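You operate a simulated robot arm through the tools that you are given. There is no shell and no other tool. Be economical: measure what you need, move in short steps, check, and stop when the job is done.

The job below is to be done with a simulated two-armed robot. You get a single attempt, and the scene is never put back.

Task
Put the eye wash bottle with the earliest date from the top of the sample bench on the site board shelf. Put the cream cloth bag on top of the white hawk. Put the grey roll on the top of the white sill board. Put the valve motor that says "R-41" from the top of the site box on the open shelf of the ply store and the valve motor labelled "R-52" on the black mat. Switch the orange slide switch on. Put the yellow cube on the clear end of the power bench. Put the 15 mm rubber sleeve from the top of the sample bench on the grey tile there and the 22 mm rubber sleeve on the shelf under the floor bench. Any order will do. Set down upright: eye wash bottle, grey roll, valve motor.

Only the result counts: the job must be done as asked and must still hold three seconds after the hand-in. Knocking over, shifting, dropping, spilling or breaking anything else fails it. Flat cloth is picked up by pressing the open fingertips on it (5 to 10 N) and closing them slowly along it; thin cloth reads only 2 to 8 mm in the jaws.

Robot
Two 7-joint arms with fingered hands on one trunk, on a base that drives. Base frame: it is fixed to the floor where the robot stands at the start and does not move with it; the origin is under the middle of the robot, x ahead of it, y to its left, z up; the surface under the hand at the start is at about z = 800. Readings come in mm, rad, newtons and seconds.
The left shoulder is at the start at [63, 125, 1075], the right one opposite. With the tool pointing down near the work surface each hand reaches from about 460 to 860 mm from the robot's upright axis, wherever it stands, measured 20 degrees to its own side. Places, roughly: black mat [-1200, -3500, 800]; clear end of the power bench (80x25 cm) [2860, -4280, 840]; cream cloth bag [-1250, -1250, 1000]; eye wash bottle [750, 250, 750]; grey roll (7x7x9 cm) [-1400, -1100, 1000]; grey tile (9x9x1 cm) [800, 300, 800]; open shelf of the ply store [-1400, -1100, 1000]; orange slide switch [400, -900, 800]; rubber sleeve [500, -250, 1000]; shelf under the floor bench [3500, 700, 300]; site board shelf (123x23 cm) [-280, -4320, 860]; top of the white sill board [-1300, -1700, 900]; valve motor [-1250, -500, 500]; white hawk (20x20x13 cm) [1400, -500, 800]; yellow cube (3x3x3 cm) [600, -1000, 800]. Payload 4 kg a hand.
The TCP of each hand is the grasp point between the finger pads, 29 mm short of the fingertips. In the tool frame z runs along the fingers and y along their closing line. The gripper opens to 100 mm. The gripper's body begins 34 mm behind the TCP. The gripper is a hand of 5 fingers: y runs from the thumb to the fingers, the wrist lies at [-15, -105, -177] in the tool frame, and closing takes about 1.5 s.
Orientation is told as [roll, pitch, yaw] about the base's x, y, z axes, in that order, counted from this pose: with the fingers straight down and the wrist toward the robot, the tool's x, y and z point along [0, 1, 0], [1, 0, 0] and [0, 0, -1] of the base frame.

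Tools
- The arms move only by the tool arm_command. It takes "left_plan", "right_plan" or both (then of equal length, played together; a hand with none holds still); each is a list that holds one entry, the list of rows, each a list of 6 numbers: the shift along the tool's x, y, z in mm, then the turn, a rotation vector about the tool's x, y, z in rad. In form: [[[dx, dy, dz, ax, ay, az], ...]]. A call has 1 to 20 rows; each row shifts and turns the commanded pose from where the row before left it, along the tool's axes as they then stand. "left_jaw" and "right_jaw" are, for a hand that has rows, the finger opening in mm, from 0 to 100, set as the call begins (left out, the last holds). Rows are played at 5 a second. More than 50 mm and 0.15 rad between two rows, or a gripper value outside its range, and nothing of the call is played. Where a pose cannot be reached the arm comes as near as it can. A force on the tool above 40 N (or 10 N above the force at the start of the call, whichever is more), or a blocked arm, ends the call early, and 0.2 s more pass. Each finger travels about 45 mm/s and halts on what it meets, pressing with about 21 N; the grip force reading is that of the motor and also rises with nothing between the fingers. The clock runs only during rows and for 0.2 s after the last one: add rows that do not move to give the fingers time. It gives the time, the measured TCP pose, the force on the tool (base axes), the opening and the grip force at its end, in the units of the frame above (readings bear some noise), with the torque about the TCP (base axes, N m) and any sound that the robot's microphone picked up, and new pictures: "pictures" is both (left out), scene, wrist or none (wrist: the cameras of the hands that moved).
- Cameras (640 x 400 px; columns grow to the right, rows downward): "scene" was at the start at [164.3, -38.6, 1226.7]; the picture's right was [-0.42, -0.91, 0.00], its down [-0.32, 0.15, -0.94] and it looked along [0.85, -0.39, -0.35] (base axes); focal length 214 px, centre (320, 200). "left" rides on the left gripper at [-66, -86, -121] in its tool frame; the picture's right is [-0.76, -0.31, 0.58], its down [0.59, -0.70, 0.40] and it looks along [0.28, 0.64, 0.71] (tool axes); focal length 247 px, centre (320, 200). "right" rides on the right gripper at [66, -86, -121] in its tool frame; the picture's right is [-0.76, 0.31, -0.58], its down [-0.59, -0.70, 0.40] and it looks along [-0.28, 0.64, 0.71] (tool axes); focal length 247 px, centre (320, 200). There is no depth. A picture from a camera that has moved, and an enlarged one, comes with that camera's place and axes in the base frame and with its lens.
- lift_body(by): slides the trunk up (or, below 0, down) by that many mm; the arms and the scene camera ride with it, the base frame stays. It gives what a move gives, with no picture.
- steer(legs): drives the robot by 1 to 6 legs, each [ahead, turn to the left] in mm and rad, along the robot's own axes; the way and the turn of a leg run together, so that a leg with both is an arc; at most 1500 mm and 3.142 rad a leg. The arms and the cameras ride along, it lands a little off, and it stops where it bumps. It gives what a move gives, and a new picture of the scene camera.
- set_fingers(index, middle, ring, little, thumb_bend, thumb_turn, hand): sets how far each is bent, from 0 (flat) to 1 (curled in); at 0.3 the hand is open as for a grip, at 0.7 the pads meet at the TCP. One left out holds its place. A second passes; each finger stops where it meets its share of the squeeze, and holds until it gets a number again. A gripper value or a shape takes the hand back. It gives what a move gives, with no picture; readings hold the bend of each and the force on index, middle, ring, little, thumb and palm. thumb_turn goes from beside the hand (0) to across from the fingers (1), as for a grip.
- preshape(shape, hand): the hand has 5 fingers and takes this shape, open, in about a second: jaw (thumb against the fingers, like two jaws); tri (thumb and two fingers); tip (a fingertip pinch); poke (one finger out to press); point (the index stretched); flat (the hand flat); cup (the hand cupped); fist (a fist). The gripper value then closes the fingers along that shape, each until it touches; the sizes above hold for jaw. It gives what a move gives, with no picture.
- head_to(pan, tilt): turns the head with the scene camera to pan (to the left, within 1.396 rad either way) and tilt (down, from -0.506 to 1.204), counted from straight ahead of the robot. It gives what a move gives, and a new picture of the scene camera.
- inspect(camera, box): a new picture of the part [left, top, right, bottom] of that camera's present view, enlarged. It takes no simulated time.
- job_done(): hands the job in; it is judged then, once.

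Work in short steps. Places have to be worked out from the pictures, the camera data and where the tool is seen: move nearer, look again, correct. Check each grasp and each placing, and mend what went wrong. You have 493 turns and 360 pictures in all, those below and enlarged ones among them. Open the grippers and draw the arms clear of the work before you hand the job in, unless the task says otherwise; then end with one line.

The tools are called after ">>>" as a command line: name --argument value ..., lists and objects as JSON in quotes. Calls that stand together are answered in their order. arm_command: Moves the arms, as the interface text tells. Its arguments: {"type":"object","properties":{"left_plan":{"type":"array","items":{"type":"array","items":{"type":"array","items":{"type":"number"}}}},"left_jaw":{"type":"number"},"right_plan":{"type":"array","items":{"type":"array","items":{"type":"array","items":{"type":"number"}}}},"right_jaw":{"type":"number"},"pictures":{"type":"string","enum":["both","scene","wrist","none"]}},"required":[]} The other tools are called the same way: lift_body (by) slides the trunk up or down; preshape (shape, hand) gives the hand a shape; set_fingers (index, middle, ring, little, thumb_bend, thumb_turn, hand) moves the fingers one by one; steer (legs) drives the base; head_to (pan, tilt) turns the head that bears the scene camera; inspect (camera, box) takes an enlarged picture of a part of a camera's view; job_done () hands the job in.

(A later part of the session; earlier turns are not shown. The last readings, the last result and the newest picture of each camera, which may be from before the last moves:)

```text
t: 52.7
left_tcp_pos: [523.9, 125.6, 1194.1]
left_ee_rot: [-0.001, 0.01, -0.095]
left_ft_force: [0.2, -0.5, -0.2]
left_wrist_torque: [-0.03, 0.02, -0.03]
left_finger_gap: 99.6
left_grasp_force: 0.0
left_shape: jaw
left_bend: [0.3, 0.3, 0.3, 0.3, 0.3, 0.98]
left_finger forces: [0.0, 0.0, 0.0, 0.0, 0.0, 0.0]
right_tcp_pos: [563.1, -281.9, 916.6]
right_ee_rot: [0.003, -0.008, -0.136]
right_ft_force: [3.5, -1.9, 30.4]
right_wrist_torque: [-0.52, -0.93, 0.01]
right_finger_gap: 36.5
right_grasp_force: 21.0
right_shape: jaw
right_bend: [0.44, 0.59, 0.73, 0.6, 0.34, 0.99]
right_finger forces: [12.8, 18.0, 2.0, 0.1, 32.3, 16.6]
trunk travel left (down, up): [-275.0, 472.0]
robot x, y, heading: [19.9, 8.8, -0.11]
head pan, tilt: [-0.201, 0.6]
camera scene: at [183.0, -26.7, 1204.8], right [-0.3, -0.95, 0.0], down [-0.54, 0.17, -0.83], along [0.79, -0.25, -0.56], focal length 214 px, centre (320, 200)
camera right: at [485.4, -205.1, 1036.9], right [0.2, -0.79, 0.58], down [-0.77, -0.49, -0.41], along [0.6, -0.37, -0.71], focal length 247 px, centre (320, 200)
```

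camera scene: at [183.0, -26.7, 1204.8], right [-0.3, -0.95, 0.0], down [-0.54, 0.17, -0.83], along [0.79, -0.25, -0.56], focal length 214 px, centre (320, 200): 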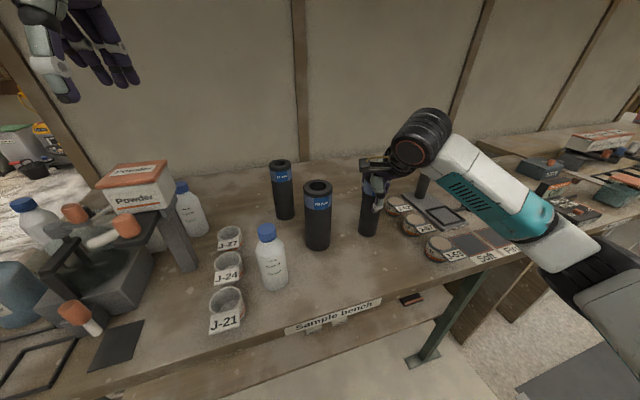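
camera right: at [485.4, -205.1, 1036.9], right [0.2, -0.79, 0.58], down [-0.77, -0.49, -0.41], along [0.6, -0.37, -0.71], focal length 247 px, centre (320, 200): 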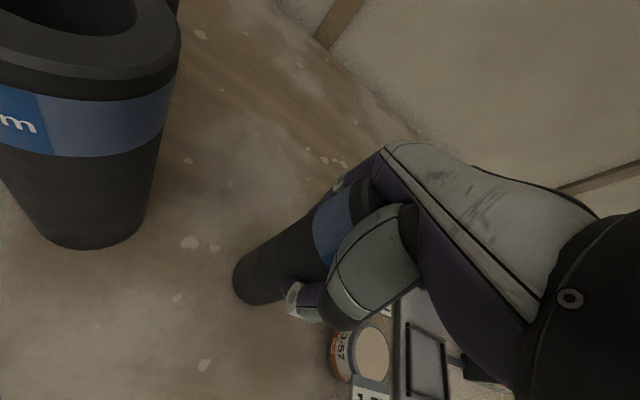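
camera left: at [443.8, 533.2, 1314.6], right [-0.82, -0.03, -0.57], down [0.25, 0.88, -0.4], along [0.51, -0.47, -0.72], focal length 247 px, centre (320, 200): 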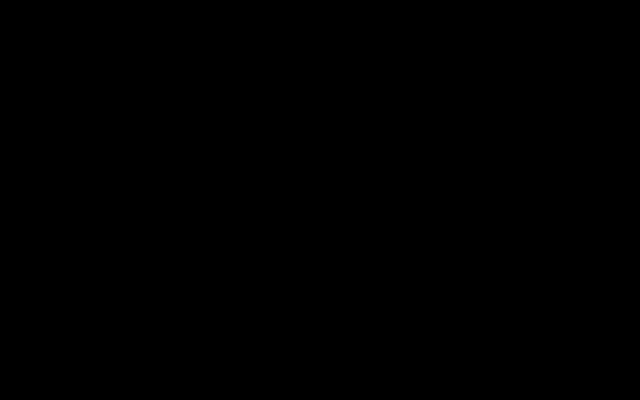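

Palm rests on the sleeve's top and the grip reads 21 N. Lift.

>>> arm_command --right_plan '[[[0, 0, -15, 0, 0, 0], [0, 0, -30, 0, 0, 0], [0, 0, -45, 0, 0, 0], [0, 0, -45, 0, 0, 0], [0, 0, -45, 0, 0, 0], [0, 0, -45, 0, 0, 0], [0, 0, -45, 0, 0, 0], [0, 0, 0, 0, 0, 0]]]' --pictures "both"

```text
t: 54.5
left_tcp_pos: [525.2, 125.4, 1191.1]
left_ee_rot: [0.0, 0.013, -0.096]
left_ft_force: [0.0, -0.5, -0.1]
left_wrist_torque: [-0.03, 0.0, 0.04]
left_finger_gap: 99.9
left_grasp_force: 0.0
left_shape: jaw
left_bend: [0.3, 0.3, 0.3, 0.3, 0.3, 0.98]
left_finger forces: [0.1, 0.0, 0.0, 0.0, 0.0, 0.0]
right_tcp_pos: [564.6, -282.2, 1183.6]
right_ee_rot: [0.001, 0.0, -0.136]
right_ft_force: [-0.3, 0.5, -0.3]
right_wrist_torque: [0.02, -0.03, -0.04]
right_finger_gap: 34.8
right_grasp_force: 21.2
right_shape: jaw
right_bend: [0.45, 0.62, 0.72, 0.6, 0.32, 0.98]
right_finger forces: [8.0, 14.3, 1.5, 0.0, 26.3, 2.1]
trunk travel left (down, up): [-275.0, 472.0]
robot x, y, heading: [19.2, 6.3, -0.11]
head pan, tilt: [-0.201, 0.6]
camera scene: at [185.4, -28.0, 1204.2], right [-0.3, -0.95, 0.0], down [-0.54, 0.17, -0.82], along [0.79, -0.25, -0.57], focal length 214 px, centre (320, 200)
camera right: at [488.1, -205.4, 1304.0], right [0.2, -0.79, 0.58], down [-0.78, -0.49, -0.4], along [0.6, -0.37, -0.71], focal length 247 px, centre (320, 200)
```

scene: 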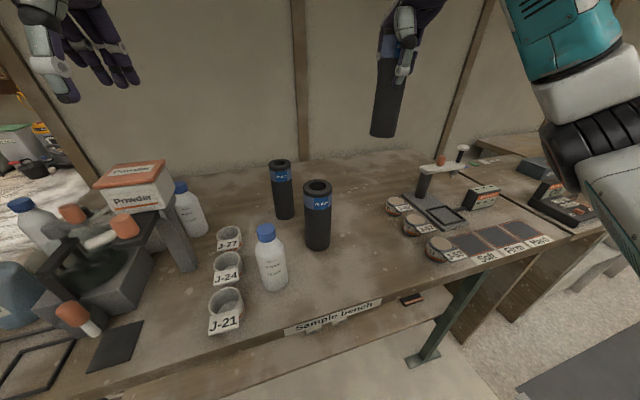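
right: 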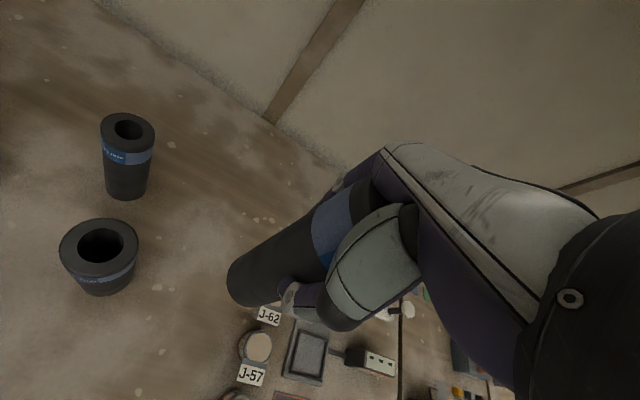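

15 mm sleeve is held. Turn right a little so the left arm can reach the 22 mm sleeve at about (695, -80).

>>> steer --legs '[[0, -0.32]]'

```text
t: 55.9
left_tcp_pos: [537.4, -40.2, 1191.4]
left_ee_rot: [0.001, 0.012, -0.415]
left_ft_force: [-0.5, 0.5, -1.0]
left_wrist_torque: [0.0, 0.04, -0.02]
left_finger_gap: 99.9
left_grasp_force: 0.1
left_shape: jaw
left_bend: [0.3, 0.3, 0.3, 0.3, 0.3, 0.98]
left_finger forces: [0.0, 0.0, 0.0, 0.0, 0.0, 0.0]
right_tcp_pos: [445.4, -438.2, 1182.9]
right_ee_rot: [0.001, -0.003, -0.453]
right_ft_force: [0.3, -1.0, -1.5]
right_wrist_torque: [-0.03, 0.01, 0.0]
right_finger_gap: 35.0
right_grasp_force: 21.3
right_shape: jaw
right_bend: [0.45, 0.62, 0.72, 0.6, 0.32, 0.98]
right_finger forces: [7.9, 14.2, 1.5, 0.0, 25.7, 2.0]
trunk travel left (down, up): [-275.0, 472.0]
robot x, y, heading: [20.2, 9.3, -0.427]
head pan, tilt: [-0.201, 0.6]
camera scene: at [165.7, -77.4, 1204.3], right [-0.59, -0.81, 0.0], down [-0.46, 0.33, -0.82], along [0.67, -0.49, -0.57], focal length 214 px, centre (320, 200)
```

scene: 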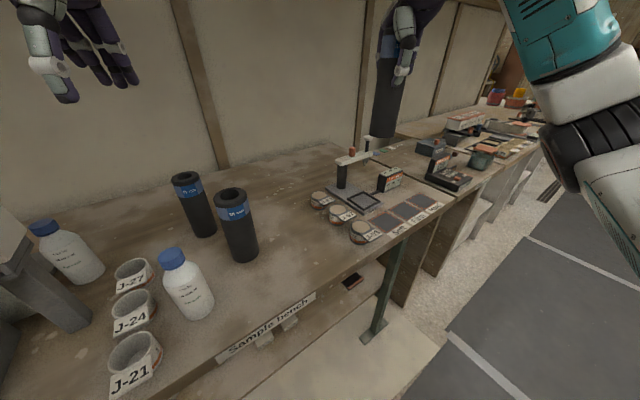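

Move the left hand over the 22 mm sleeve at z≈1050 and check.

>>> arm_command --left_plan '[[[9, 40, 0, 0, 0, 0], [9, 40, 10, 0, 0, 0], [9, 40, 20, 0, 0, 0], [0, 41, 20, 0, 0, 0], [0, 0, 45, 0, 0, 0], [0, 0, 45, 0, 0, 0], [0, 0, 0, 0, 0, 0]]]' --pictures "both"

```text
t: 57.6
left_tcp_pos: [705.7, -24.6, 1075.2]
left_ee_rot: [-0.029, -0.039, -0.394]
left_ft_force: [8.1, -4.0, -10.0]
left_wrist_torque: [-0.04, 0.46, -0.13]
left_finger_gap: 100.1
left_grasp_force: 0.1
left_shape: jaw
left_bend: [0.3, 0.3, 0.3, 0.3, 0.3, 0.98]
left_finger forces: [0.0, 0.1, 0.0, 0.0, 0.1, 0.0]
right_tcp_pos: [444.7, -392.5, 1183.3]
right_ee_rot: [-0.024, 0.001, -0.462]
right_ft_force: [4.5, -0.7, -1.7]
right_wrist_torque: [0.05, 0.32, 0.0]
right_finger_gap: 34.8
right_grasp_force: 21.0
right_shape: jaw
right_bend: [0.45, 0.62, 0.72, 0.6, 0.32, 0.98]
right_finger forces: [7.5, 14.0, 1.3, 0.1, 23.8, 1.8]
trunk travel left (down, up): [-275.0, 472.0]
robot x, y, heading: [54.8, 120.5, -0.305]
head pan, tilt: [-0.201, 0.6]
stopped in row 7 (left hand): the arm was blocked; the commanded pose is now the measured one
camera scene: at [206.1, 66.8, 1203.3], right [-0.48, -0.88, 0.01], down [-0.49, 0.26, -0.83], along [0.72, -0.4, -0.56], focal length 214 px, centre (320, 200)
camera left: at [598.6, -47.2, 1194.3], right [-0.56, -0.6, -0.57], down [-0.41, 0.8, -0.44], along [0.72, -0.01, -0.69], focal length 247 px, centre (320, 200)
```

scene: 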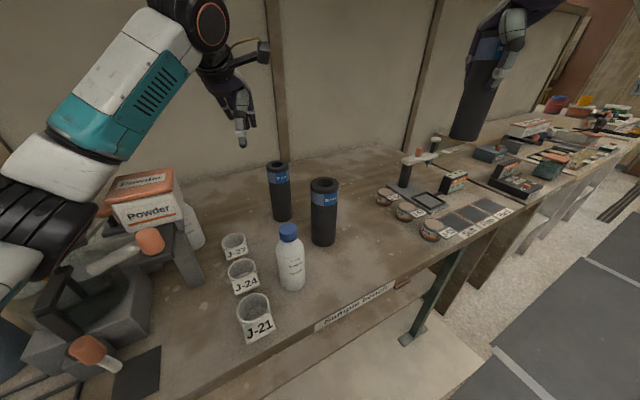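
left: 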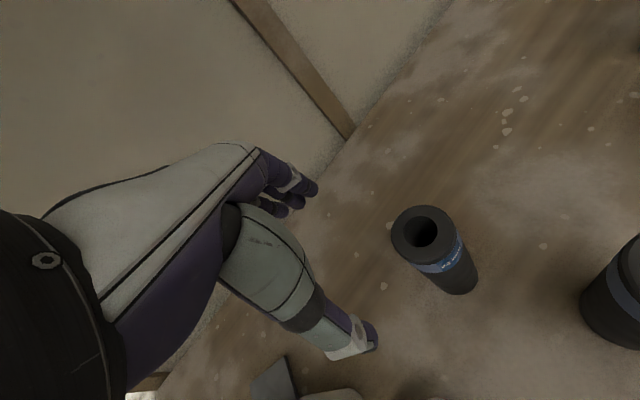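

The left elbow met the powder stand and the base was pushed. I back the arm off the way it came and inspect the powder box.

>>> arm_command --left_plan '[[[0, 0, -30, 0, 0, 0], [0, 0, -40, 0, 0, 0], [0, -20, -40, 0, 0, 0], [0, -40, -10, 0, 0, 0], [0, -40, 0, 0, 0, 0], [0, -40, 0, 0, 0, 0], [0, -20, 0, 0, 0, 0], [0, 0, 0, 0, 0, 0]]]' --pictures "scene"

```text
t: 59.4
left_tcp_pos: [557.9, 39.7, 1181.4]
left_ee_rot: [-0.013, -0.021, -0.375]
left_ft_force: [-0.3, -0.9, 0.1]
left_wrist_torque: [0.01, 0.0, 0.0]
left_finger_gap: 100.0
left_grasp_force: 0.0
left_shape: jaw
left_bend: [0.3, 0.3, 0.3, 0.3, 0.3, 0.98]
left_finger forces: [0.0, 0.0, 0.0, 0.0, 0.0, 0.0]
right_tcp_pos: [460.9, -392.5, 1184.7]
right_ee_rot: [-0.01, -0.002, -0.434]
right_ft_force: [0.0, -0.4, -0.6]
right_wrist_torque: [0.01, -0.01, -0.02]
right_finger_gap: 34.4
right_grasp_force: 20.7
right_shape: jaw
right_bend: [0.45, 0.62, 0.72, 0.6, 0.32, 0.98]
right_finger forces: [7.5, 14.3, 1.4, 0.1, 23.6, 1.8]
trunk travel left (down, up): [-275.0, 472.0]
robot x, y, heading: [54.6, 120.9, -0.321]
head pan, tilt: [-0.201, 0.6]
camera scene: at [208.1, 53.3, 1204.3], right [-0.5, -0.87, 0.0], down [-0.49, 0.28, -0.82], along [0.72, -0.41, -0.57], focal length 214 px, centre (320, 200)
```

scene: 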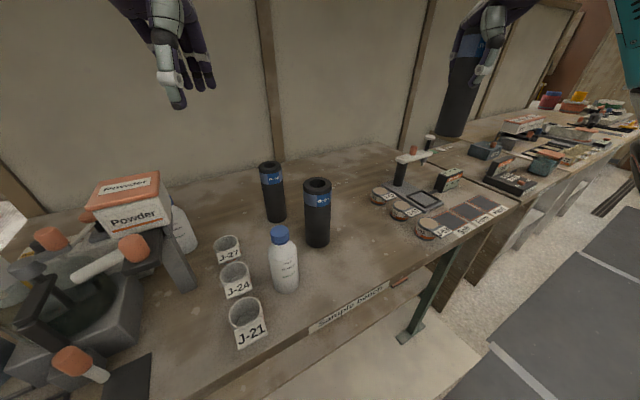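

Zoom to see whether the powder box or anything around it has been moved.

>>> inspect --camera "scene" --box '[0, 150, 240, 400]'

>>> head_to --pan 0.5 --tilt 0.6

```text
1.60 times, centred on (120, 275) of scene
camera zoom: at [208.1, 53.3, 1204.3], right [-0.5, -0.87, 0.0], down [-0.49, 0.28, -0.82], along [0.72, -0.41, -0.57], focal length 343 px, centre (640, 80)
```

zoom: 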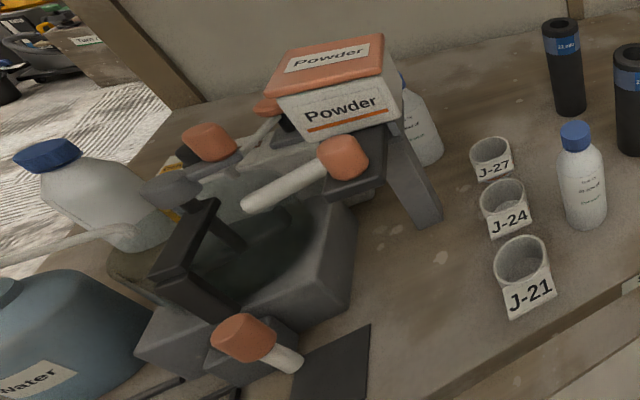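

```text
t: 60.5
left_tcp_pos: [558.0, 43.0, 1181.8]
left_ee_rot: [-0.01, -0.019, -0.37]
left_ft_force: [-0.2, -0.3, -0.3]
left_wrist_torque: [-0.02, 0.01, 0.03]
left_finger_gap: 100.1
left_grasp_force: 0.0
left_shape: jaw
left_bend: [0.3, 0.3, 0.3, 0.3, 0.3, 0.98]
left_finger forces: [0.0, 0.1, 0.0, 0.0, 0.1, 0.0]
right_tcp_pos: [463.7, -391.4, 1182.7]
right_ee_rot: [-0.01, 0.001, -0.427]
right_ft_force: [0.1, 0.7, -0.7]
right_wrist_torque: [-0.02, 0.0, -0.02]
right_finger_gap: 34.8
right_grasp_force: 21.2
right_shape: jaw
right_bend: [0.45, 0.62, 0.72, 0.6, 0.32, 0.98]
right_finger forces: [7.5, 14.2, 1.3, 0.0, 23.6, 1.9]
trunk travel left (down, up): [-275.0, 472.0]
robot x, y, heading: [48.0, 122.2, -0.306]
head pan, tilt: [0.499, 0.6]
camera scene: at [217.3, 113.9, 1204.2], right [0.19, -0.98, 0.0], down [-0.56, -0.11, -0.82], along [0.81, 0.16, -0.57], focal length 214 px, centre (320, 200)
```

scene: 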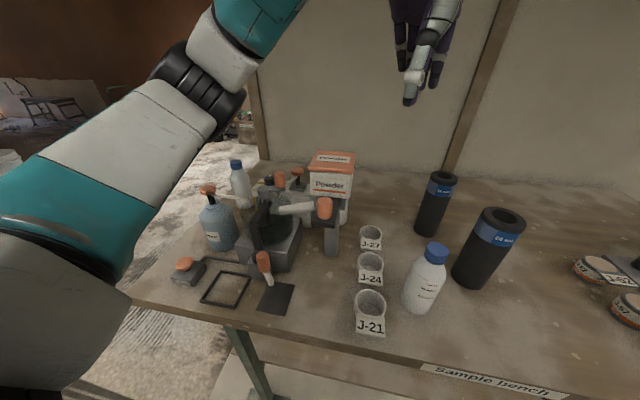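

Nothing appears displaced. The low outer elbow is the hazard, so I raise the trunk 200 mm and relocate further right so the left arm works away from the powder stand.

>>> lift_body --by 220

>>> steer --legs '[[0, -1.2], [430, 0], [0, 1.5]]'

>>> head_to --pan 0.2 --tilt 0.75

```text
t: 62.8
left_tcp_pos: [553.2, 30.1, 1401.6]
left_ee_rot: [-0.01, -0.018, -0.392]
left_ft_force: [0.5, 0.1, -0.6]
left_wrist_torque: [0.08, -0.03, 0.0]
left_finger_gap: 99.6
left_grasp_force: 0.0
left_shape: jaw
left_bend: [0.3, 0.3, 0.3, 0.3, 0.3, 0.98]
left_finger forces: [0.0, 0.0, 0.0, 0.0, 0.1, 0.1]
right_tcp_pos: [449.0, -401.4, 1403.0]
right_ee_rot: [-0.009, -0.001, -0.45]
right_ft_force: [-0.4, -0.5, 0.0]
right_wrist_torque: [0.02, -0.02, 0.0]
right_finger_gap: 34.4
right_grasp_force: 20.8
right_shape: jaw
right_bend: [0.45, 0.63, 0.72, 0.6, 0.32, 0.98]
right_finger forces: [7.5, 14.4, 1.3, 0.0, 23.5, 1.9]
trunk travel left (down, up): [-495.0, 252.0]
robot x, y, heading: [53.1, 117.5, -0.322]
head pan, tilt: [0.499, 0.6]
```

```text
t: 72.2
left_tcp_pos: [568.6, -241.3, 1401.2]
left_ee_rot: [-0.013, -0.019, -0.09]
left_ft_force: [0.1, -0.1, 0.0]
left_wrist_torque: [0.01, 0.0, 0.0]
left_finger_gap: 99.9
left_grasp_force: 0.1
left_shape: jaw
left_bend: [0.3, 0.3, 0.3, 0.3, 0.3, 0.98]
left_finger forces: [0.0, 0.0, 0.0, 0.1, 0.0, 0.0]
right_tcp_pos: [596.9, -684.2, 1404.7]
right_ee_rot: [-0.012, -0.001, -0.148]
right_ft_force: [0.1, 0.2, -0.6]
right_wrist_torque: [0.03, 0.03, 0.0]
right_finger_gap: 34.1
right_grasp_force: 21.2
right_shape: jaw
right_bend: [0.45, 0.63, 0.73, 0.6, 0.33, 0.98]
right_finger forces: [6.8, 14.2, 1.3, 0.0, 20.7, 1.7]
trunk travel left (down, up): [-495.0, 252.0]
robot x, y, heading: [61.8, -326.1, -0.031]
head pan, tilt: [0.499, 0.6]
camera scene: at [178.5, -285.2, 1428.1], right [0.45, -0.89, 0.0], down [-0.5, -0.26, -0.82], along [0.74, 0.37, -0.57], focal length 214 px, centre (320, 200)
```

scene: 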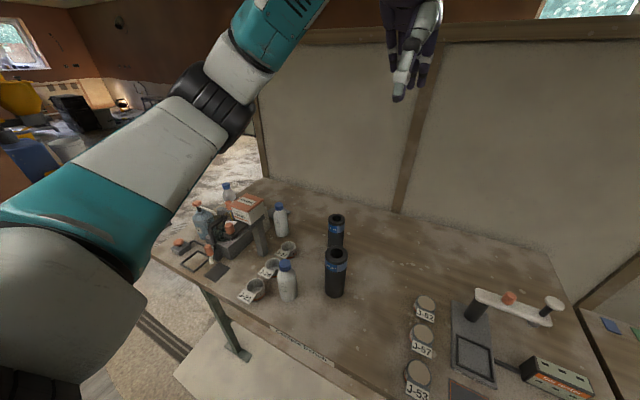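

```text
t: 73.0
left_tcp_pos: [569.4, -241.7, 1400.5]
left_ee_rot: [-0.012, -0.019, -0.092]
left_ft_force: [-0.1, -0.4, -1.3]
left_wrist_torque: [-0.01, 0.01, 0.01]
left_finger_gap: 99.9
left_grasp_force: 0.0
left_shape: jaw
left_bend: [0.3, 0.3, 0.3, 0.3, 0.3, 0.98]
left_finger forces: [0.0, 0.1, 0.1, 0.0, 0.0, 0.0]
right_tcp_pos: [597.7, -683.1, 1404.9]
right_ee_rot: [-0.012, -0.001, -0.148]
right_ft_force: [0.1, -0.2, -0.5]
right_wrist_torque: [-0.04, -0.03, -0.02]
right_finger_gap: 34.3
right_grasp_force: 20.2
right_shape: jaw
right_bend: [0.45, 0.63, 0.73, 0.6, 0.33, 0.98]
right_finger forces: [7.0, 14.0, 1.2, 0.0, 20.8, 1.7]
trunk travel left (down, up): [-495.0, 252.0]
robot x, y, heading: [67.3, -323.6, -0.034]
head pan, tilt: [0.201, 0.75]
camera scene: at [181.3, -310.8, 1415.2], right [0.17, -0.99, 0.0], down [-0.67, -0.12, -0.73], along [0.72, 0.12, -0.68], focal length 214 px, centre (320, 200)
```

scene: 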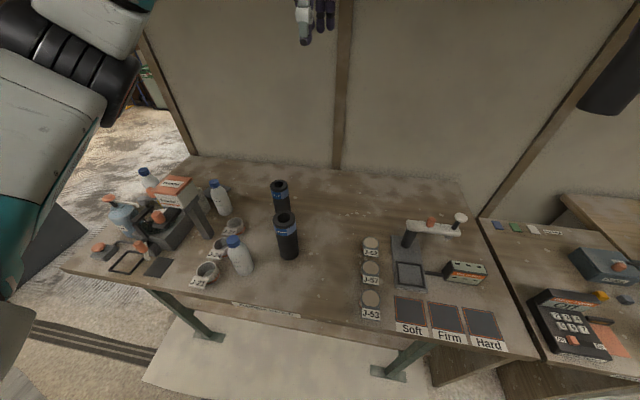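

Better overview. The 22 mm sleeve is at about (697, -82). Move the left hand above it, high first, then down to z≈1060.

>>> arm_command --left_plan '[[[40, 20, 0, 0, 0, 0], [40, 28, 0, 0, 0, 0], [40, 28, 0, 0, 0, 0], [40, 28, 0, 0, 0, 0], [11, 9, 40, 0, 0, 0], [0, 0, 50, 0, 0, 0], [0, 0, 50, 0, 0, 0], [0, 0, 50, 0, 0, 0], [0, 0, 50, 0, 0, 0], [0, 0, 50, 0, 0, 0], [0, 0, 50, 0, 0, 0], [0, 0, 0, 0, 0, 0]]]' --pictures "both"

```text
t: 75.7
left_tcp_pos: [702.1, -85.7, 1062.8]
left_ee_rot: [-0.013, -0.022, -0.091]
left_ft_force: [0.5, -0.5, 0.1]
left_wrist_torque: [-0.02, -0.01, 0.0]
left_finger_gap: 100.0
left_grasp_force: 0.0
left_shape: jaw
left_bend: [0.3, 0.3, 0.3, 0.3, 0.3, 0.98]
left_finger forces: [0.0, 0.0, 0.0, 0.0, 0.1, 0.0]
right_tcp_pos: [597.1, -684.6, 1404.3]
right_ee_rot: [-0.01, -0.002, -0.149]
right_ft_force: [-0.1, 0.8, 0.3]
right_wrist_torque: [0.05, -0.02, 0.0]
right_finger_gap: 34.2
right_grasp_force: 21.6
right_shape: jaw
right_bend: [0.45, 0.63, 0.73, 0.6, 0.33, 0.98]
right_finger forces: [6.9, 14.1, 1.2, 0.0, 20.7, 1.7]
trunk travel left (down, up): [-495.0, 252.0]
robot x, y, heading: [59.1, -322.5, -0.029]
head pan, tilt: [0.201, 0.75]
camera scene: at [181.2, -311.3, 1415.2], right [0.17, -0.99, 0.0], down [-0.67, -0.12, -0.73], along [0.72, 0.12, -0.68], focal length 214 px, centre (320, 200)
camera left: at [608.9, -140.7, 1182.9], right [-0.36, -0.73, -0.57], down [-0.64, 0.65, -0.42], along [0.68, 0.21, -0.7], focal length 247 px, centre (320, 200)
```

scene: 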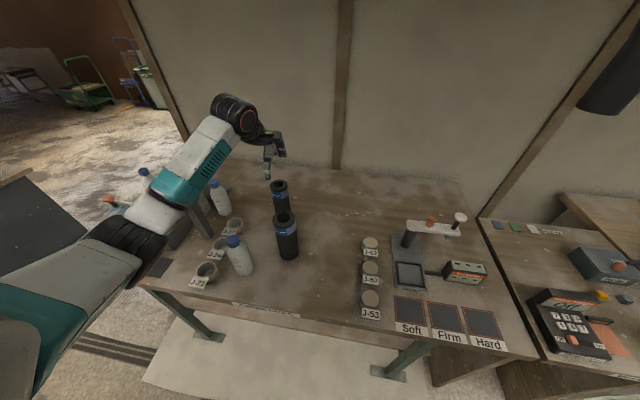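
left: 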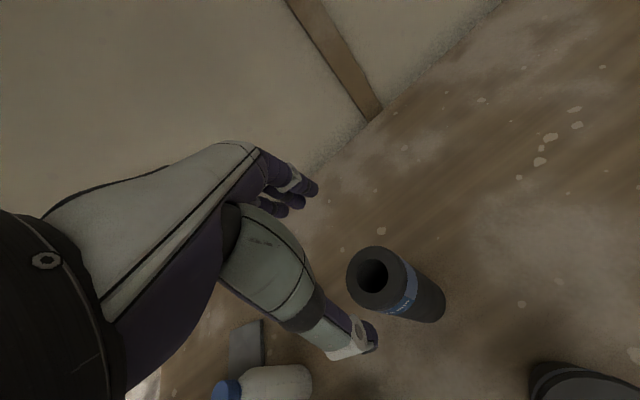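

Hand is centred over the 22 mm sleeve. Lower to z≈928.

>>> arm_command --left_plan '[[[0, 0, 35, 0, 0, 0], [0, 0, 35, 0, 0, 0], [0, 0, 35, 0, 0, 0], [0, 0, 30, 0, 0, 0], [0, 0, 0, 0, 0, 0]]]' --pictures "scene"

```text
t: 76.8
left_tcp_pos: [704.7, -86.8, 926.5]
left_ee_rot: [-0.013, -0.021, -0.089]
left_ft_force: [0.5, 0.7, 0.9]
left_wrist_torque: [0.0, -0.02, 0.0]
left_finger_gap: 99.9
left_grasp_force: 0.0
left_shape: jaw
left_bend: [0.3, 0.3, 0.3, 0.3, 0.3, 0.98]
left_finger forces: [0.1, 0.1, 0.2, 0.0, 0.8, 0.0]
right_tcp_pos: [597.5, -683.8, 1403.7]
right_ee_rot: [-0.009, -0.002, -0.149]
right_ft_force: [-0.5, 0.4, 0.3]
right_wrist_torque: [0.02, 0.02, -0.02]
right_finger_gap: 34.6
right_grasp_force: 21.1
right_shape: jaw
right_bend: [0.45, 0.63, 0.73, 0.6, 0.33, 0.98]
right_finger forces: [6.9, 14.2, 1.1, 0.0, 20.8, 1.7]
trunk travel left (down, up): [-495.0, 252.0]
robot x, y, heading: [61.4, -325.4, -0.031]
head pan, tilt: [0.201, 0.75]
camera scene: at [181.3, -311.2, 1415.2], right [0.17, -0.99, 0.0], down [-0.67, -0.12, -0.73], along [0.72, 0.12, -0.68], focal length 214 px, centre (320, 200)
```

scene: 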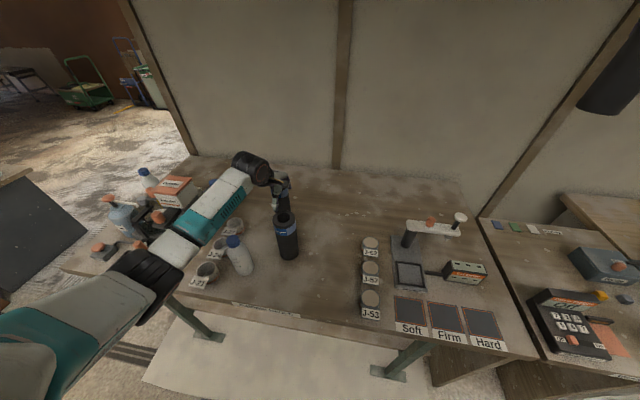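

No contact. Close the left hand on the sleeve.

>>> arm_command --left_plan '[[[0, 0, 0, 0, 0, 0], [0, 0, 0, 0, 0, 0], [0, 0, 0, 0, 0, 0], [0, 0, 0, 0, 0, 0], [0, 0, 0, 0, 0, 0], [0, 0, 0, 0, 0, 0], [0, 0, 0, 0, 0, 0], [0, 0, 0, 0, 0, 0]]]' --left_jaw 20 --pictures "none"

>>> arm_command --left_plan '[[[0, 0, -15, 0, 0, 0], [0, 0, -35, 0, 0, 0], [0, 0, -50, 0, 0, 0], [0, 0, -50, 0, 0, 0], [0, 0, -50, 0, 0, 0], [0, 0, -50, 0, 0, 0], [0, 0, -50, 0, 0, 0], [0, 0, -50, 0, 0, 0], [0, 0, -50, 0, 0, 0], [0, 0, -50, 0, 0, 0], [0, 0, 0, 0, 0, 0]]]' --pictures "both"

```text
t: 78.7
left_tcp_pos: [705.5, -87.5, 927.6]
left_ee_rot: [-0.011, -0.022, -0.091]
left_ft_force: [1.9, 0.8, 6.0]
left_wrist_torque: [0.21, -0.31, -0.01]
left_finger_gap: 48.5
left_grasp_force: 20.8
left_shape: jaw
left_bend: [0.45, 0.52, 0.74, 0.55, 0.35, 0.99]
left_finger forces: [6.6, 13.2, 2.3, 0.1, 23.3, 0.1]
right_tcp_pos: [597.2, -684.2, 1404.9]
right_ee_rot: [-0.01, -0.001, -0.149]
right_ft_force: [0.3, -0.4, -1.3]
right_wrist_torque: [0.0, 0.02, 0.0]
right_finger_gap: 34.4
right_grasp_force: 20.6
right_shape: jaw
right_bend: [0.45, 0.63, 0.73, 0.6, 0.33, 0.98]
right_finger forces: [6.9, 14.1, 1.3, 0.1, 20.8, 1.6]
trunk travel left (down, up): [-495.0, 252.0]
robot x, y, heading: [64.6, -328.7, -0.03]
head pan, tilt: [0.201, 0.75]
```

```text
t: 81.0
left_tcp_pos: [699.2, -80.8, 1373.4]
left_ee_rot: [-0.012, -0.019, -0.092]
left_ft_force: [-0.4, -0.1, 0.4]
left_wrist_torque: [-0.01, -0.02, 0.02]
left_finger_gap: 47.5
left_grasp_force: 20.8
left_shape: jaw
left_bend: [0.45, 0.53, 0.74, 0.55, 0.35, 0.97]
left_finger forces: [5.9, 11.7, 2.3, 0.1, 21.0, 0.0]
right_tcp_pos: [597.2, -683.3, 1404.2]
right_ee_rot: [-0.01, 0.0, -0.149]
right_ft_force: [-0.2, 0.2, 0.1]
right_wrist_torque: [-0.02, 0.01, -0.02]
right_finger_gap: 34.5
right_grasp_force: 21.4
right_shape: jaw
right_bend: [0.45, 0.63, 0.73, 0.6, 0.33, 0.98]
right_finger forces: [6.9, 14.1, 1.2, 0.1, 20.7, 1.8]
trunk travel left (down, up): [-495.0, 252.0]
robot x, y, heading: [58.7, -328.5, -0.031]
head pan, tilt: [0.201, 0.75]
camera scene: at [181.9, -310.7, 1415.0], right [0.17, -0.99, 0.0], down [-0.67, -0.12, -0.73], along [0.72, 0.12, -0.68], focal length 214 px, centre (320, 200)
camera left: at [605.3, -136.0, 1495.0], right [-0.36, -0.73, -0.57], down [-0.64, 0.65, -0.42], along [0.68, 0.21, -0.7], focal length 247 px, centre (320, 200)
```

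scene: 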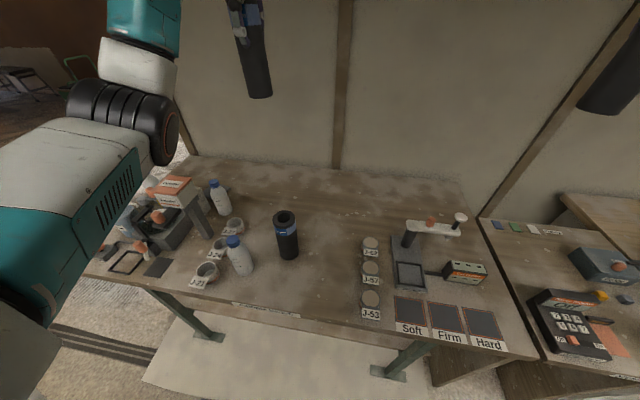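
left: 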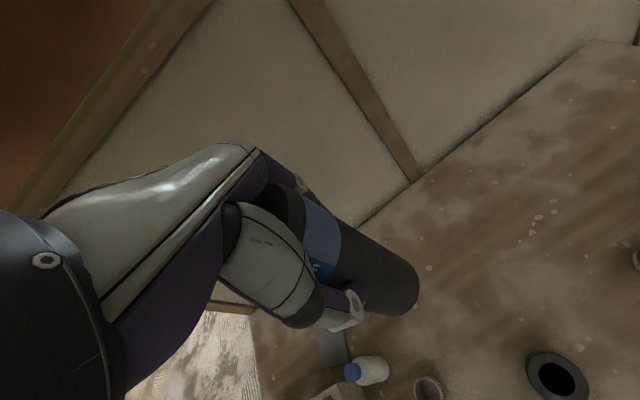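

Both sleeves are held. Tuck both hands in, then drive around to the left end of the bench.

>>> arm_command --left_plan '[[[0, -45, 0, 0, 0, 0], [0, -45, 0, 0, 0, 0], [-15, -45, 0, 0, 0, 0], [-15, -25, 0, 0, 0, 0], [0, 0, 0, 0, 0, 0]]]' --right_plan '[[[40, -20, 0, 0, 0, 0], [40, -20, 0, 0, 0, 0], [40, -20, 0, 0, 0, 0], [10, 0, 0, 0, 0, 0], [0, 0, 0, 0, 0, 0]]]' --pictures "none"

>>> steer --legs '[[0, 1.65], [1150, 0], [0, -1.12], [470, 0], [0, -1.45]]'

```text
t: 82.2
left_tcp_pos: [535.4, -97.2, 1373.4]
left_ee_rot: [-0.012, -0.02, -0.091]
left_ft_force: [0.0, 0.4, 0.4]
left_wrist_torque: [-0.02, 0.03, -0.01]
left_finger_gap: 47.6
left_grasp_force: 20.8
left_shape: jaw
left_bend: [0.45, 0.53, 0.74, 0.55, 0.35, 0.97]
left_finger forces: [5.8, 11.8, 2.4, 0.1, 20.9, 0.2]
right_tcp_pos: [557.2, -545.4, 1402.0]
right_ee_rot: [-0.01, -0.003, -0.15]
right_ft_force: [-0.1, 0.2, -0.4]
right_wrist_torque: [0.0, -0.03, -0.01]
right_finger_gap: 34.4
right_grasp_force: 21.4
right_shape: jaw
right_bend: [0.45, 0.63, 0.73, 0.6, 0.33, 0.98]
right_finger forces: [6.9, 14.1, 1.2, 0.0, 20.6, 1.6]
trunk travel left (down, up): [-495.0, 252.0]
robot x, y, heading: [62.2, -326.1, -0.031]
head pan, tilt: [0.201, 0.75]
```

```text
t: 101.2
left_tcp_pos: [900.4, 804.7, 1374.5]
left_ee_rot: [-0.013, -0.02, -1.019]
left_ft_force: [0.1, 0.2, -0.8]
left_wrist_torque: [-0.01, 0.0, -0.04]
left_finger_gap: 47.3
left_grasp_force: 21.2
left_shape: jaw
left_bend: [0.45, 0.53, 0.74, 0.55, 0.35, 0.97]
left_finger forces: [5.8, 11.3, 1.9, 0.0, 19.1, 0.1]
right_tcp_pos: [555.1, 517.4, 1402.4]
right_ee_rot: [-0.01, -0.002, -1.077]
right_ft_force: [0.4, -0.2, -0.2]
right_wrist_torque: [-0.01, -0.05, 0.0]
right_finger_gap: 34.1
right_grasp_force: 21.5
right_shape: jaw
right_bend: [0.46, 0.64, 0.73, 0.6, 0.33, 0.98]
right_finger forces: [6.8, 14.3, 0.9, 0.1, 19.0, 1.6]
trunk travel left (down, up): [-495.0, 252.0]
robot x, y, heading: [436.1, 1049.2, -0.957]
head pan, tilt: [0.201, 0.75]
camera scene: at [517.2, 962.4, 1415.2], right [-0.69, -0.73, 0.0], down [-0.5, 0.47, -0.73], along [0.53, -0.5, -0.68], focal length 214 px, centre (320, 200)
```

scene: 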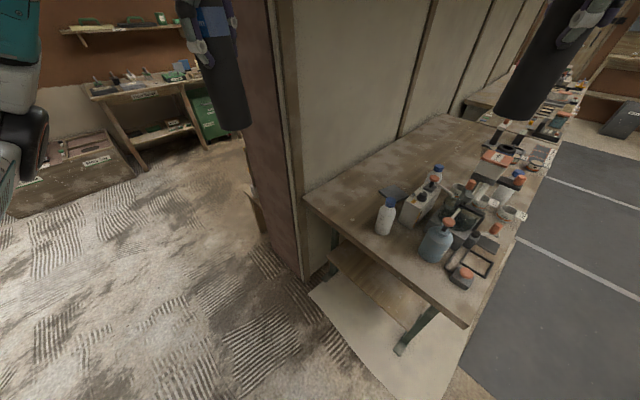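

The tile shows behind the pigment box. Go 130 mm nearer and zoom on the tile.

>>> steer --legs '[[130, 0]]'

>>> inspect --camera "scene" --box '[320, 120, 520, 260]'

```text
t: 102.4
left_tcp_pos: [976.7, 699.5, 1373.2]
left_ee_rot: [-0.013, -0.019, -1.019]
left_ft_force: [0.0, 0.6, 0.3]
left_wrist_torque: [0.01, 0.0, -0.01]
left_finger_gap: 47.2
left_grasp_force: 20.9
left_shape: jaw
left_bend: [0.45, 0.53, 0.74, 0.55, 0.35, 0.97]
left_finger forces: [5.9, 11.3, 1.9, 0.1, 19.2, 0.0]
right_tcp_pos: [630.4, 410.7, 1402.1]
right_ee_rot: [-0.01, 0.0, -1.075]
right_ft_force: [0.5, 0.3, -0.7]
right_wrist_torque: [0.01, 0.01, 0.0]
right_finger_gap: 34.1
right_grasp_force: 21.4
right_shape: jaw
right_bend: [0.46, 0.64, 0.73, 0.6, 0.33, 0.98]
right_finger forces: [6.8, 14.4, 0.9, 0.0, 19.2, 1.8]
trunk travel left (down, up): [-495.0, 252.0]
robot x, y, heading: [514.0, 943.9, -0.962]
head pan, tilt: [0.201, 0.75]
camera scene: at [593.3, 855.0, 1415.1], right [-0.69, -0.73, 0.0], down [-0.5, 0.47, -0.73], along [0.53, -0.5, -0.68], focal length 214 px, centre (320, 200)
```

scene: 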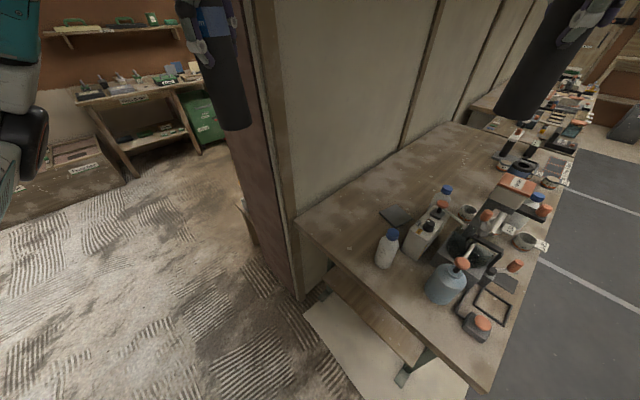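

```text
2.86 times, centred on (420, 190) of scene
camera zoom: at [593.3, 855.0, 1415.1], right [-0.69, -0.73, 0.0], down [-0.5, 0.47, -0.73], along [0.53, -0.5, -0.68], focal length 613 px, centre (34, 229)
```

zoom: 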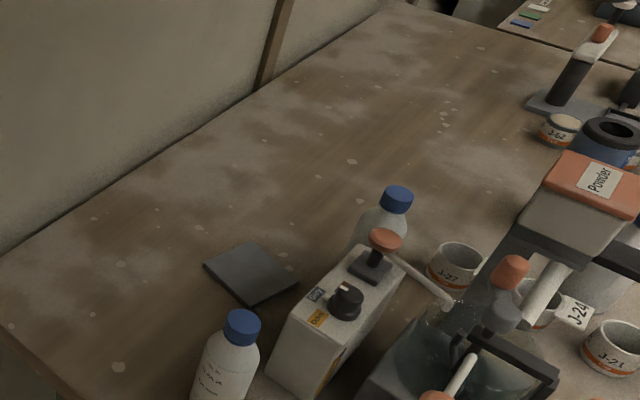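

Tile centre ≈ (803, 254), top ≈ 807. Look at the held 15 mm sleeve with the right wrist camera to gauge its tilt.

>>> inspect --camera "right" --box '[160, 100, 480, 400]'

>>> head_to --pan -0.1 --tilt 0.4

```text
1.33 times, centred on (320, 250) of right
camera zoom: at [648.3, 518.9, 1522.6], right [-0.52, -0.63, 0.58], down [-0.86, 0.34, -0.39], along [0.05, -0.7, -0.71], focal length 329 px, centre (320, 133)
```

zoom: 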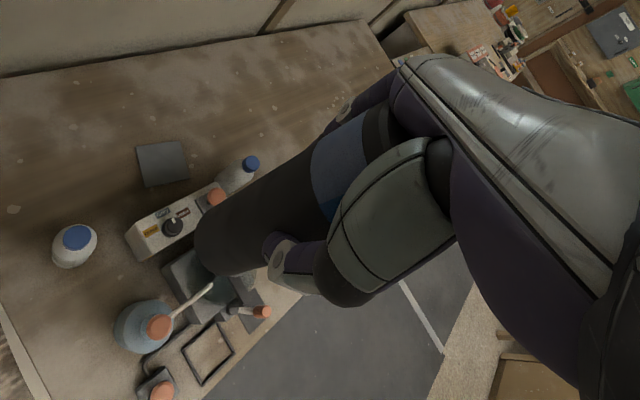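

```text
t: 103.3
left_tcp_pos: [976.2, 699.6, 1372.8]
left_ee_rot: [-0.012, -0.02, -1.017]
left_ft_force: [0.4, 0.6, 0.3]
left_wrist_torque: [0.0, 0.0, 0.0]
left_finger_gap: 47.0
left_grasp_force: 21.2
left_shape: jaw
left_bend: [0.45, 0.53, 0.74, 0.55, 0.35, 0.97]
left_finger forces: [5.8, 11.3, 2.0, 0.0, 19.2, 0.0]
right_tcp_pos: [629.2, 412.5, 1402.2]
right_ee_rot: [-0.012, -0.001, -1.074]
right_ft_force: [-0.2, -0.2, 0.3]
right_wrist_torque: [-0.04, 0.02, -0.04]
right_finger_gap: 34.4
right_grasp_force: 21.5
right_shape: jaw
right_bend: [0.46, 0.64, 0.73, 0.6, 0.33, 0.98]
right_finger forces: [6.8, 14.4, 1.0, 0.1, 19.1, 1.7]
trunk travel left (down, up): [-495.0, 252.0]
robot x, y, heading: [512.2, 937.5, -0.959]
head pan, tilt: [-0.099, 0.4]
camera scene: at [578.0, 832.0, 1446.2], right [-0.87, -0.49, 0.0], down [-0.19, 0.34, -0.92], along [0.45, -0.8, -0.39], focal length 214 px, centre (320, 200)
```

scene: 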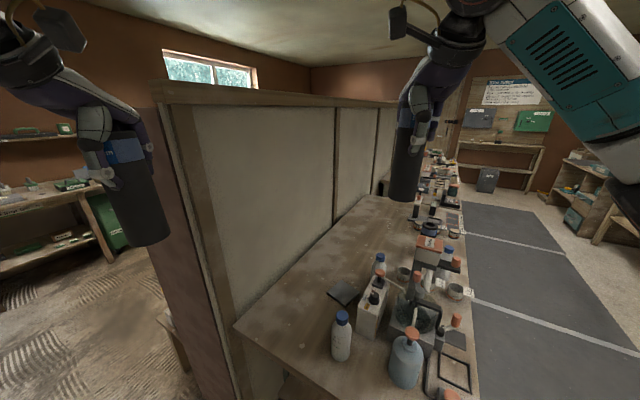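

The sleeve is nearly vertical in the hand (bottom at tool ≈ (10, -7, 118)). Move over the tile at height, then descend to z≈985.

>>> arm_command --right_plan '[[[14, 46, 0, 0, 0, 0], [14, 46, 0, 0, 0, 0], [14, 46, 0, 0, 0, 0], [14, 46, 0, 0, 0, 0], [12, 45, 0, 0, 0, 0], [0, 0, 45, 0, 0, 0], [0, 0, 45, 0, 0, 0], [0, 0, 45, 0, 0, 0], [0, 0, 45, 0, 0, 0], [0, 0, 45, 0, 0, 0], [0, 0, 45, 0, 0, 0], [0, 0, 45, 0, 0, 0], [0, 0, 45, 0, 0, 0], [0, 0, 45, 0, 0, 0], [0, 0, 10, 0, 0, 0], [0, 0, 0, 0, 0, 0]]]' --pictures "both"

```text
t: 106.7
left_tcp_pos: [976.5, 699.9, 1374.1]
left_ee_rot: [-0.013, -0.021, -1.018]
left_ft_force: [-0.7, -0.3, -0.1]
left_wrist_torque: [0.01, 0.0, -0.03]
left_finger_gap: 47.1
left_grasp_force: 21.3
left_shape: jaw
left_bend: [0.45, 0.53, 0.74, 0.55, 0.35, 0.97]
left_finger forces: [5.8, 11.3, 2.0, 0.0, 19.3, 0.1]
right_tcp_pos: [792.9, 242.5, 983.5]
right_ee_rot: [-0.009, -0.001, -1.074]
right_ft_force: [-0.5, -0.4, 0.0]
right_wrist_torque: [0.02, -0.02, 0.0]
right_finger_gap: 33.9
right_grasp_force: 21.5
right_shape: jaw
right_bend: [0.46, 0.64, 0.73, 0.6, 0.34, 0.98]
right_finger forces: [6.8, 14.3, 0.8, 0.0, 18.8, 1.7]
right hand out of reach, approached as far as the arm can: row 5
trunk travel left (down, up): [-495.0, 252.0]
robot x, y, heading: [505.9, 940.7, -0.961]
head pan, tilt: [-0.099, 0.4]
camera scene: at [578.1, 831.7, 1446.3], right [-0.87, -0.49, 0.0], down [-0.19, 0.34, -0.92], along [0.45, -0.8, -0.39], focal length 214 px, centre (320, 200)
camera right: at [810.0, 350.4, 1104.5], right [-0.52, -0.63, 0.59], down [-0.86, 0.34, -0.39], along [0.05, -0.7, -0.71], focal length 247 px, centre (320, 200)
```

scene: 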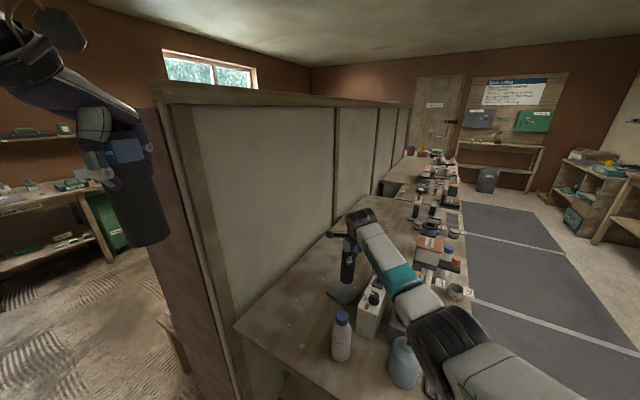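
right: 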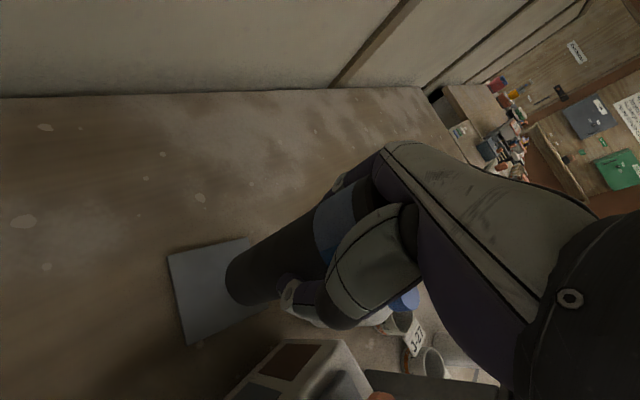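

Aligned over the tile. Descend until light contact.

>>> arm_command --right_plan '[[[3, 2, 20, 0, 0, 0], [0, 0, 15, 0, 0, 0], [0, 0, 10, 0, 0, 0], [0, 0, 6, 0, 0, 0], [0, 0, 4, 0, 0, 0], [0, 0, 0, 0, 0, 0]]]' --pictures "wrist"

```text
t: 108.1
left_tcp_pos: [975.8, 699.9, 1373.9]
left_ee_rot: [-0.013, -0.021, -1.017]
left_ft_force: [0.3, 1.2, 0.6]
left_wrist_torque: [0.01, -0.01, 0.0]
left_finger_gap: 47.2
left_grasp_force: 21.4
left_shape: jaw
left_bend: [0.45, 0.53, 0.74, 0.55, 0.35, 0.97]
left_finger forces: [5.7, 11.3, 2.1, 0.0, 19.2, 0.0]
right_tcp_pos: [796.0, 242.0, 928.3]
right_ee_rot: [-0.011, -0.001, -1.074]
right_ft_force: [0.2, -0.4, 0.3]
right_wrist_torque: [-0.01, 0.0, -0.01]
right_finger_gap: 34.0
right_grasp_force: 20.9
right_shape: jaw
right_bend: [0.46, 0.64, 0.73, 0.6, 0.34, 0.98]
right_finger forces: [6.8, 14.4, 0.9, 0.0, 18.6, 1.6]
trunk travel left (down, up): [-495.0, 252.0]
robot x, y, heading: [512.6, 935.2, -0.958]
head pan, tilt: [-0.099, 0.4]
camera right: at [812.8, 349.7, 1050.1], right [-0.52, -0.63, 0.59], down [-0.86, 0.34, -0.39], along [0.05, -0.7, -0.71], focal length 247 px, centre (320, 200)
```

right: 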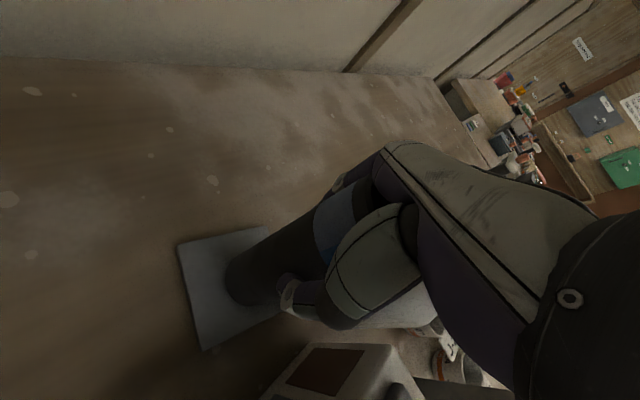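

Sleeve bottom is a bit to the right of tile centre; shift about 16 mm and continue down gently.

>>> arm_command --right_plan '[[[15, -5, 0, 0, 0, 0], [0, 0, 3, 0, 0, 0], [0, 0, 3, 0, 0, 0], [0, 0, 3, 0, 0, 0], [0, 0, 0, 0, 0, 0]]]' --pictures "wrist"

```text
t: 109.3
left_tcp_pos: [974.6, 702.6, 1376.2]
left_ee_rot: [-0.015, -0.024, -1.018]
left_ft_force: [0.1, 0.4, 0.2]
left_wrist_torque: [-0.04, 0.05, 0.01]
left_finger_gap: 47.3
left_grasp_force: 20.9
left_shape: jaw
left_bend: [0.45, 0.53, 0.74, 0.55, 0.35, 0.97]
left_finger forces: [5.7, 11.2, 2.0, 0.1, 19.2, 0.0]
right_tcp_pos: [806.6, 254.2, 927.0]
right_ee_rot: [-0.008, -0.012, -1.077]
right_ft_force: [-0.3, 3.1, 25.0]
right_wrist_torque: [-0.19, 0.08, 0.02]
right_finger_gap: 34.3
right_grasp_force: 21.2
right_shape: jaw
right_bend: [0.46, 0.64, 0.73, 0.6, 0.33, 0.98]
right_finger forces: [7.4, 15.5, 0.8, 0.0, 23.3, 7.4]
trunk travel left (down, up): [-495.0, 252.0]
robot x, y, heading: [512.9, 941.8, -0.957]
head pan, tilt: [-0.099, 0.4]
camera right: at [823.9, 363.1, 1046.1], right [-0.52, -0.62, 0.59], down [-0.85, 0.33, -0.4], along [0.05, -0.71, -0.7], focal length 247 px, centre (320, 200)
```

right: 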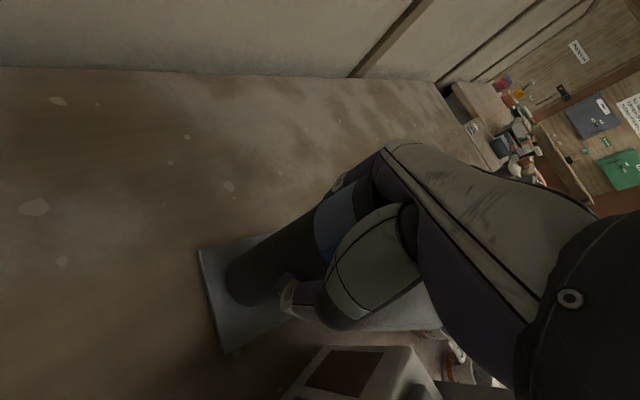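

Contact at 25 N and the sleeve is centred on the tile. Ease off 3 mm and open.

>>> arm_command --right_plan '[[[0, 0, -3, 0, 0, 0], [0, 0, -2, 0, 0, 0], [0, 0, 0, 0, 0, 0]]]' --pictures "none"

>>> arm_command --right_plan '[[[0, 0, 0, 0, 0, 0], [0, 0, 0, 0, 0, 0], [0, 0, 0, 0, 0, 0], [0, 0, 0, 0, 0, 0], [0, 0, 0, 0, 0, 0], [0, 0, 0, 0, 0, 0], [0, 0, 0, 0, 0, 0], [0, 0, 0, 0, 0, 0]]]' --right_jaw 100 --pictures "wrist"

```text
t: 110.1
left_tcp_pos: [975.6, 702.0, 1375.2]
left_ee_rot: [-0.013, -0.021, -1.017]
left_ft_force: [0.1, -0.3, 1.1]
left_wrist_torque: [0.03, -0.02, 0.04]
left_finger_gap: 47.3
left_grasp_force: 21.3
left_shape: jaw
left_bend: [0.45, 0.53, 0.74, 0.55, 0.35, 0.97]
left_finger forces: [5.8, 11.4, 1.9, 0.1, 19.1, 0.1]
right_tcp_pos: [807.2, 254.7, 926.8]
right_ee_rot: [-0.01, -0.004, -1.075]
right_ft_force: [2.3, -1.9, 14.5]
right_wrist_torque: [-0.38, -0.22, 0.07]
right_finger_gap: 34.5
right_grasp_force: 21.3
right_shape: jaw
right_bend: [0.45, 0.64, 0.73, 0.6, 0.34, 0.98]
right_finger forces: [8.4, 15.9, 0.7, 0.0, 20.2, 5.9]
trunk travel left (down, up): [-495.0, 252.0]
robot x, y, heading: [512.5, 942.8, -0.954]
head pan, tilt: [-0.099, 0.4]
```

```text
t: 111.9
left_tcp_pos: [976.3, 702.0, 1374.6]
left_ee_rot: [-0.011, -0.02, -1.017]
left_ft_force: [0.2, -0.6, 0.0]
left_wrist_torque: [-0.01, -0.02, -0.04]
left_finger_gap: 47.2
left_grasp_force: 20.8
left_shape: jaw
left_bend: [0.45, 0.53, 0.74, 0.55, 0.35, 0.97]
left_finger forces: [5.8, 11.2, 2.0, 0.0, 19.2, 0.0]
right_tcp_pos: [805.2, 252.5, 927.4]
right_ee_rot: [-0.01, -0.001, -1.074]
right_ft_force: [0.8, 0.1, 9.1]
right_wrist_torque: [-0.16, -0.09, -0.03]
right_finger_gap: 99.7
right_grasp_force: 0.0
right_shape: jaw
right_bend: [0.3, 0.3, 0.3, 0.3, 0.3, 0.98]
right_finger forces: [0.4, 0.1, 0.1, 0.0, 0.5, 8.8]
trunk travel left (down, up): [-495.0, 252.0]
robot x, y, heading: [507.9, 940.3, -0.956]
head pan, tilt: [-0.099, 0.4]
camera right: at [823.8, 362.2, 1046.8], right [-0.52, -0.63, 0.59], down [-0.86, 0.34, -0.39], along [0.05, -0.7, -0.71], focal length 247 px, centre (320, 200)
```

right: 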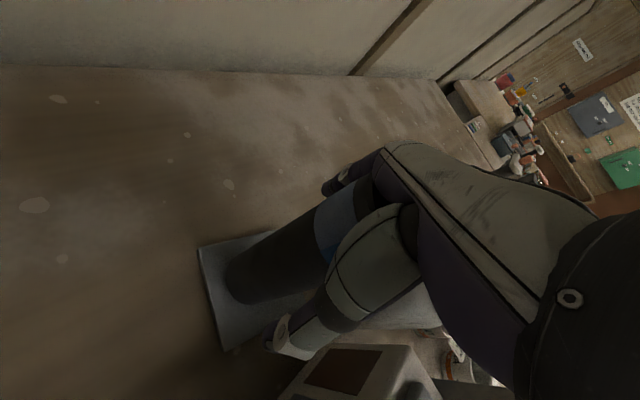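

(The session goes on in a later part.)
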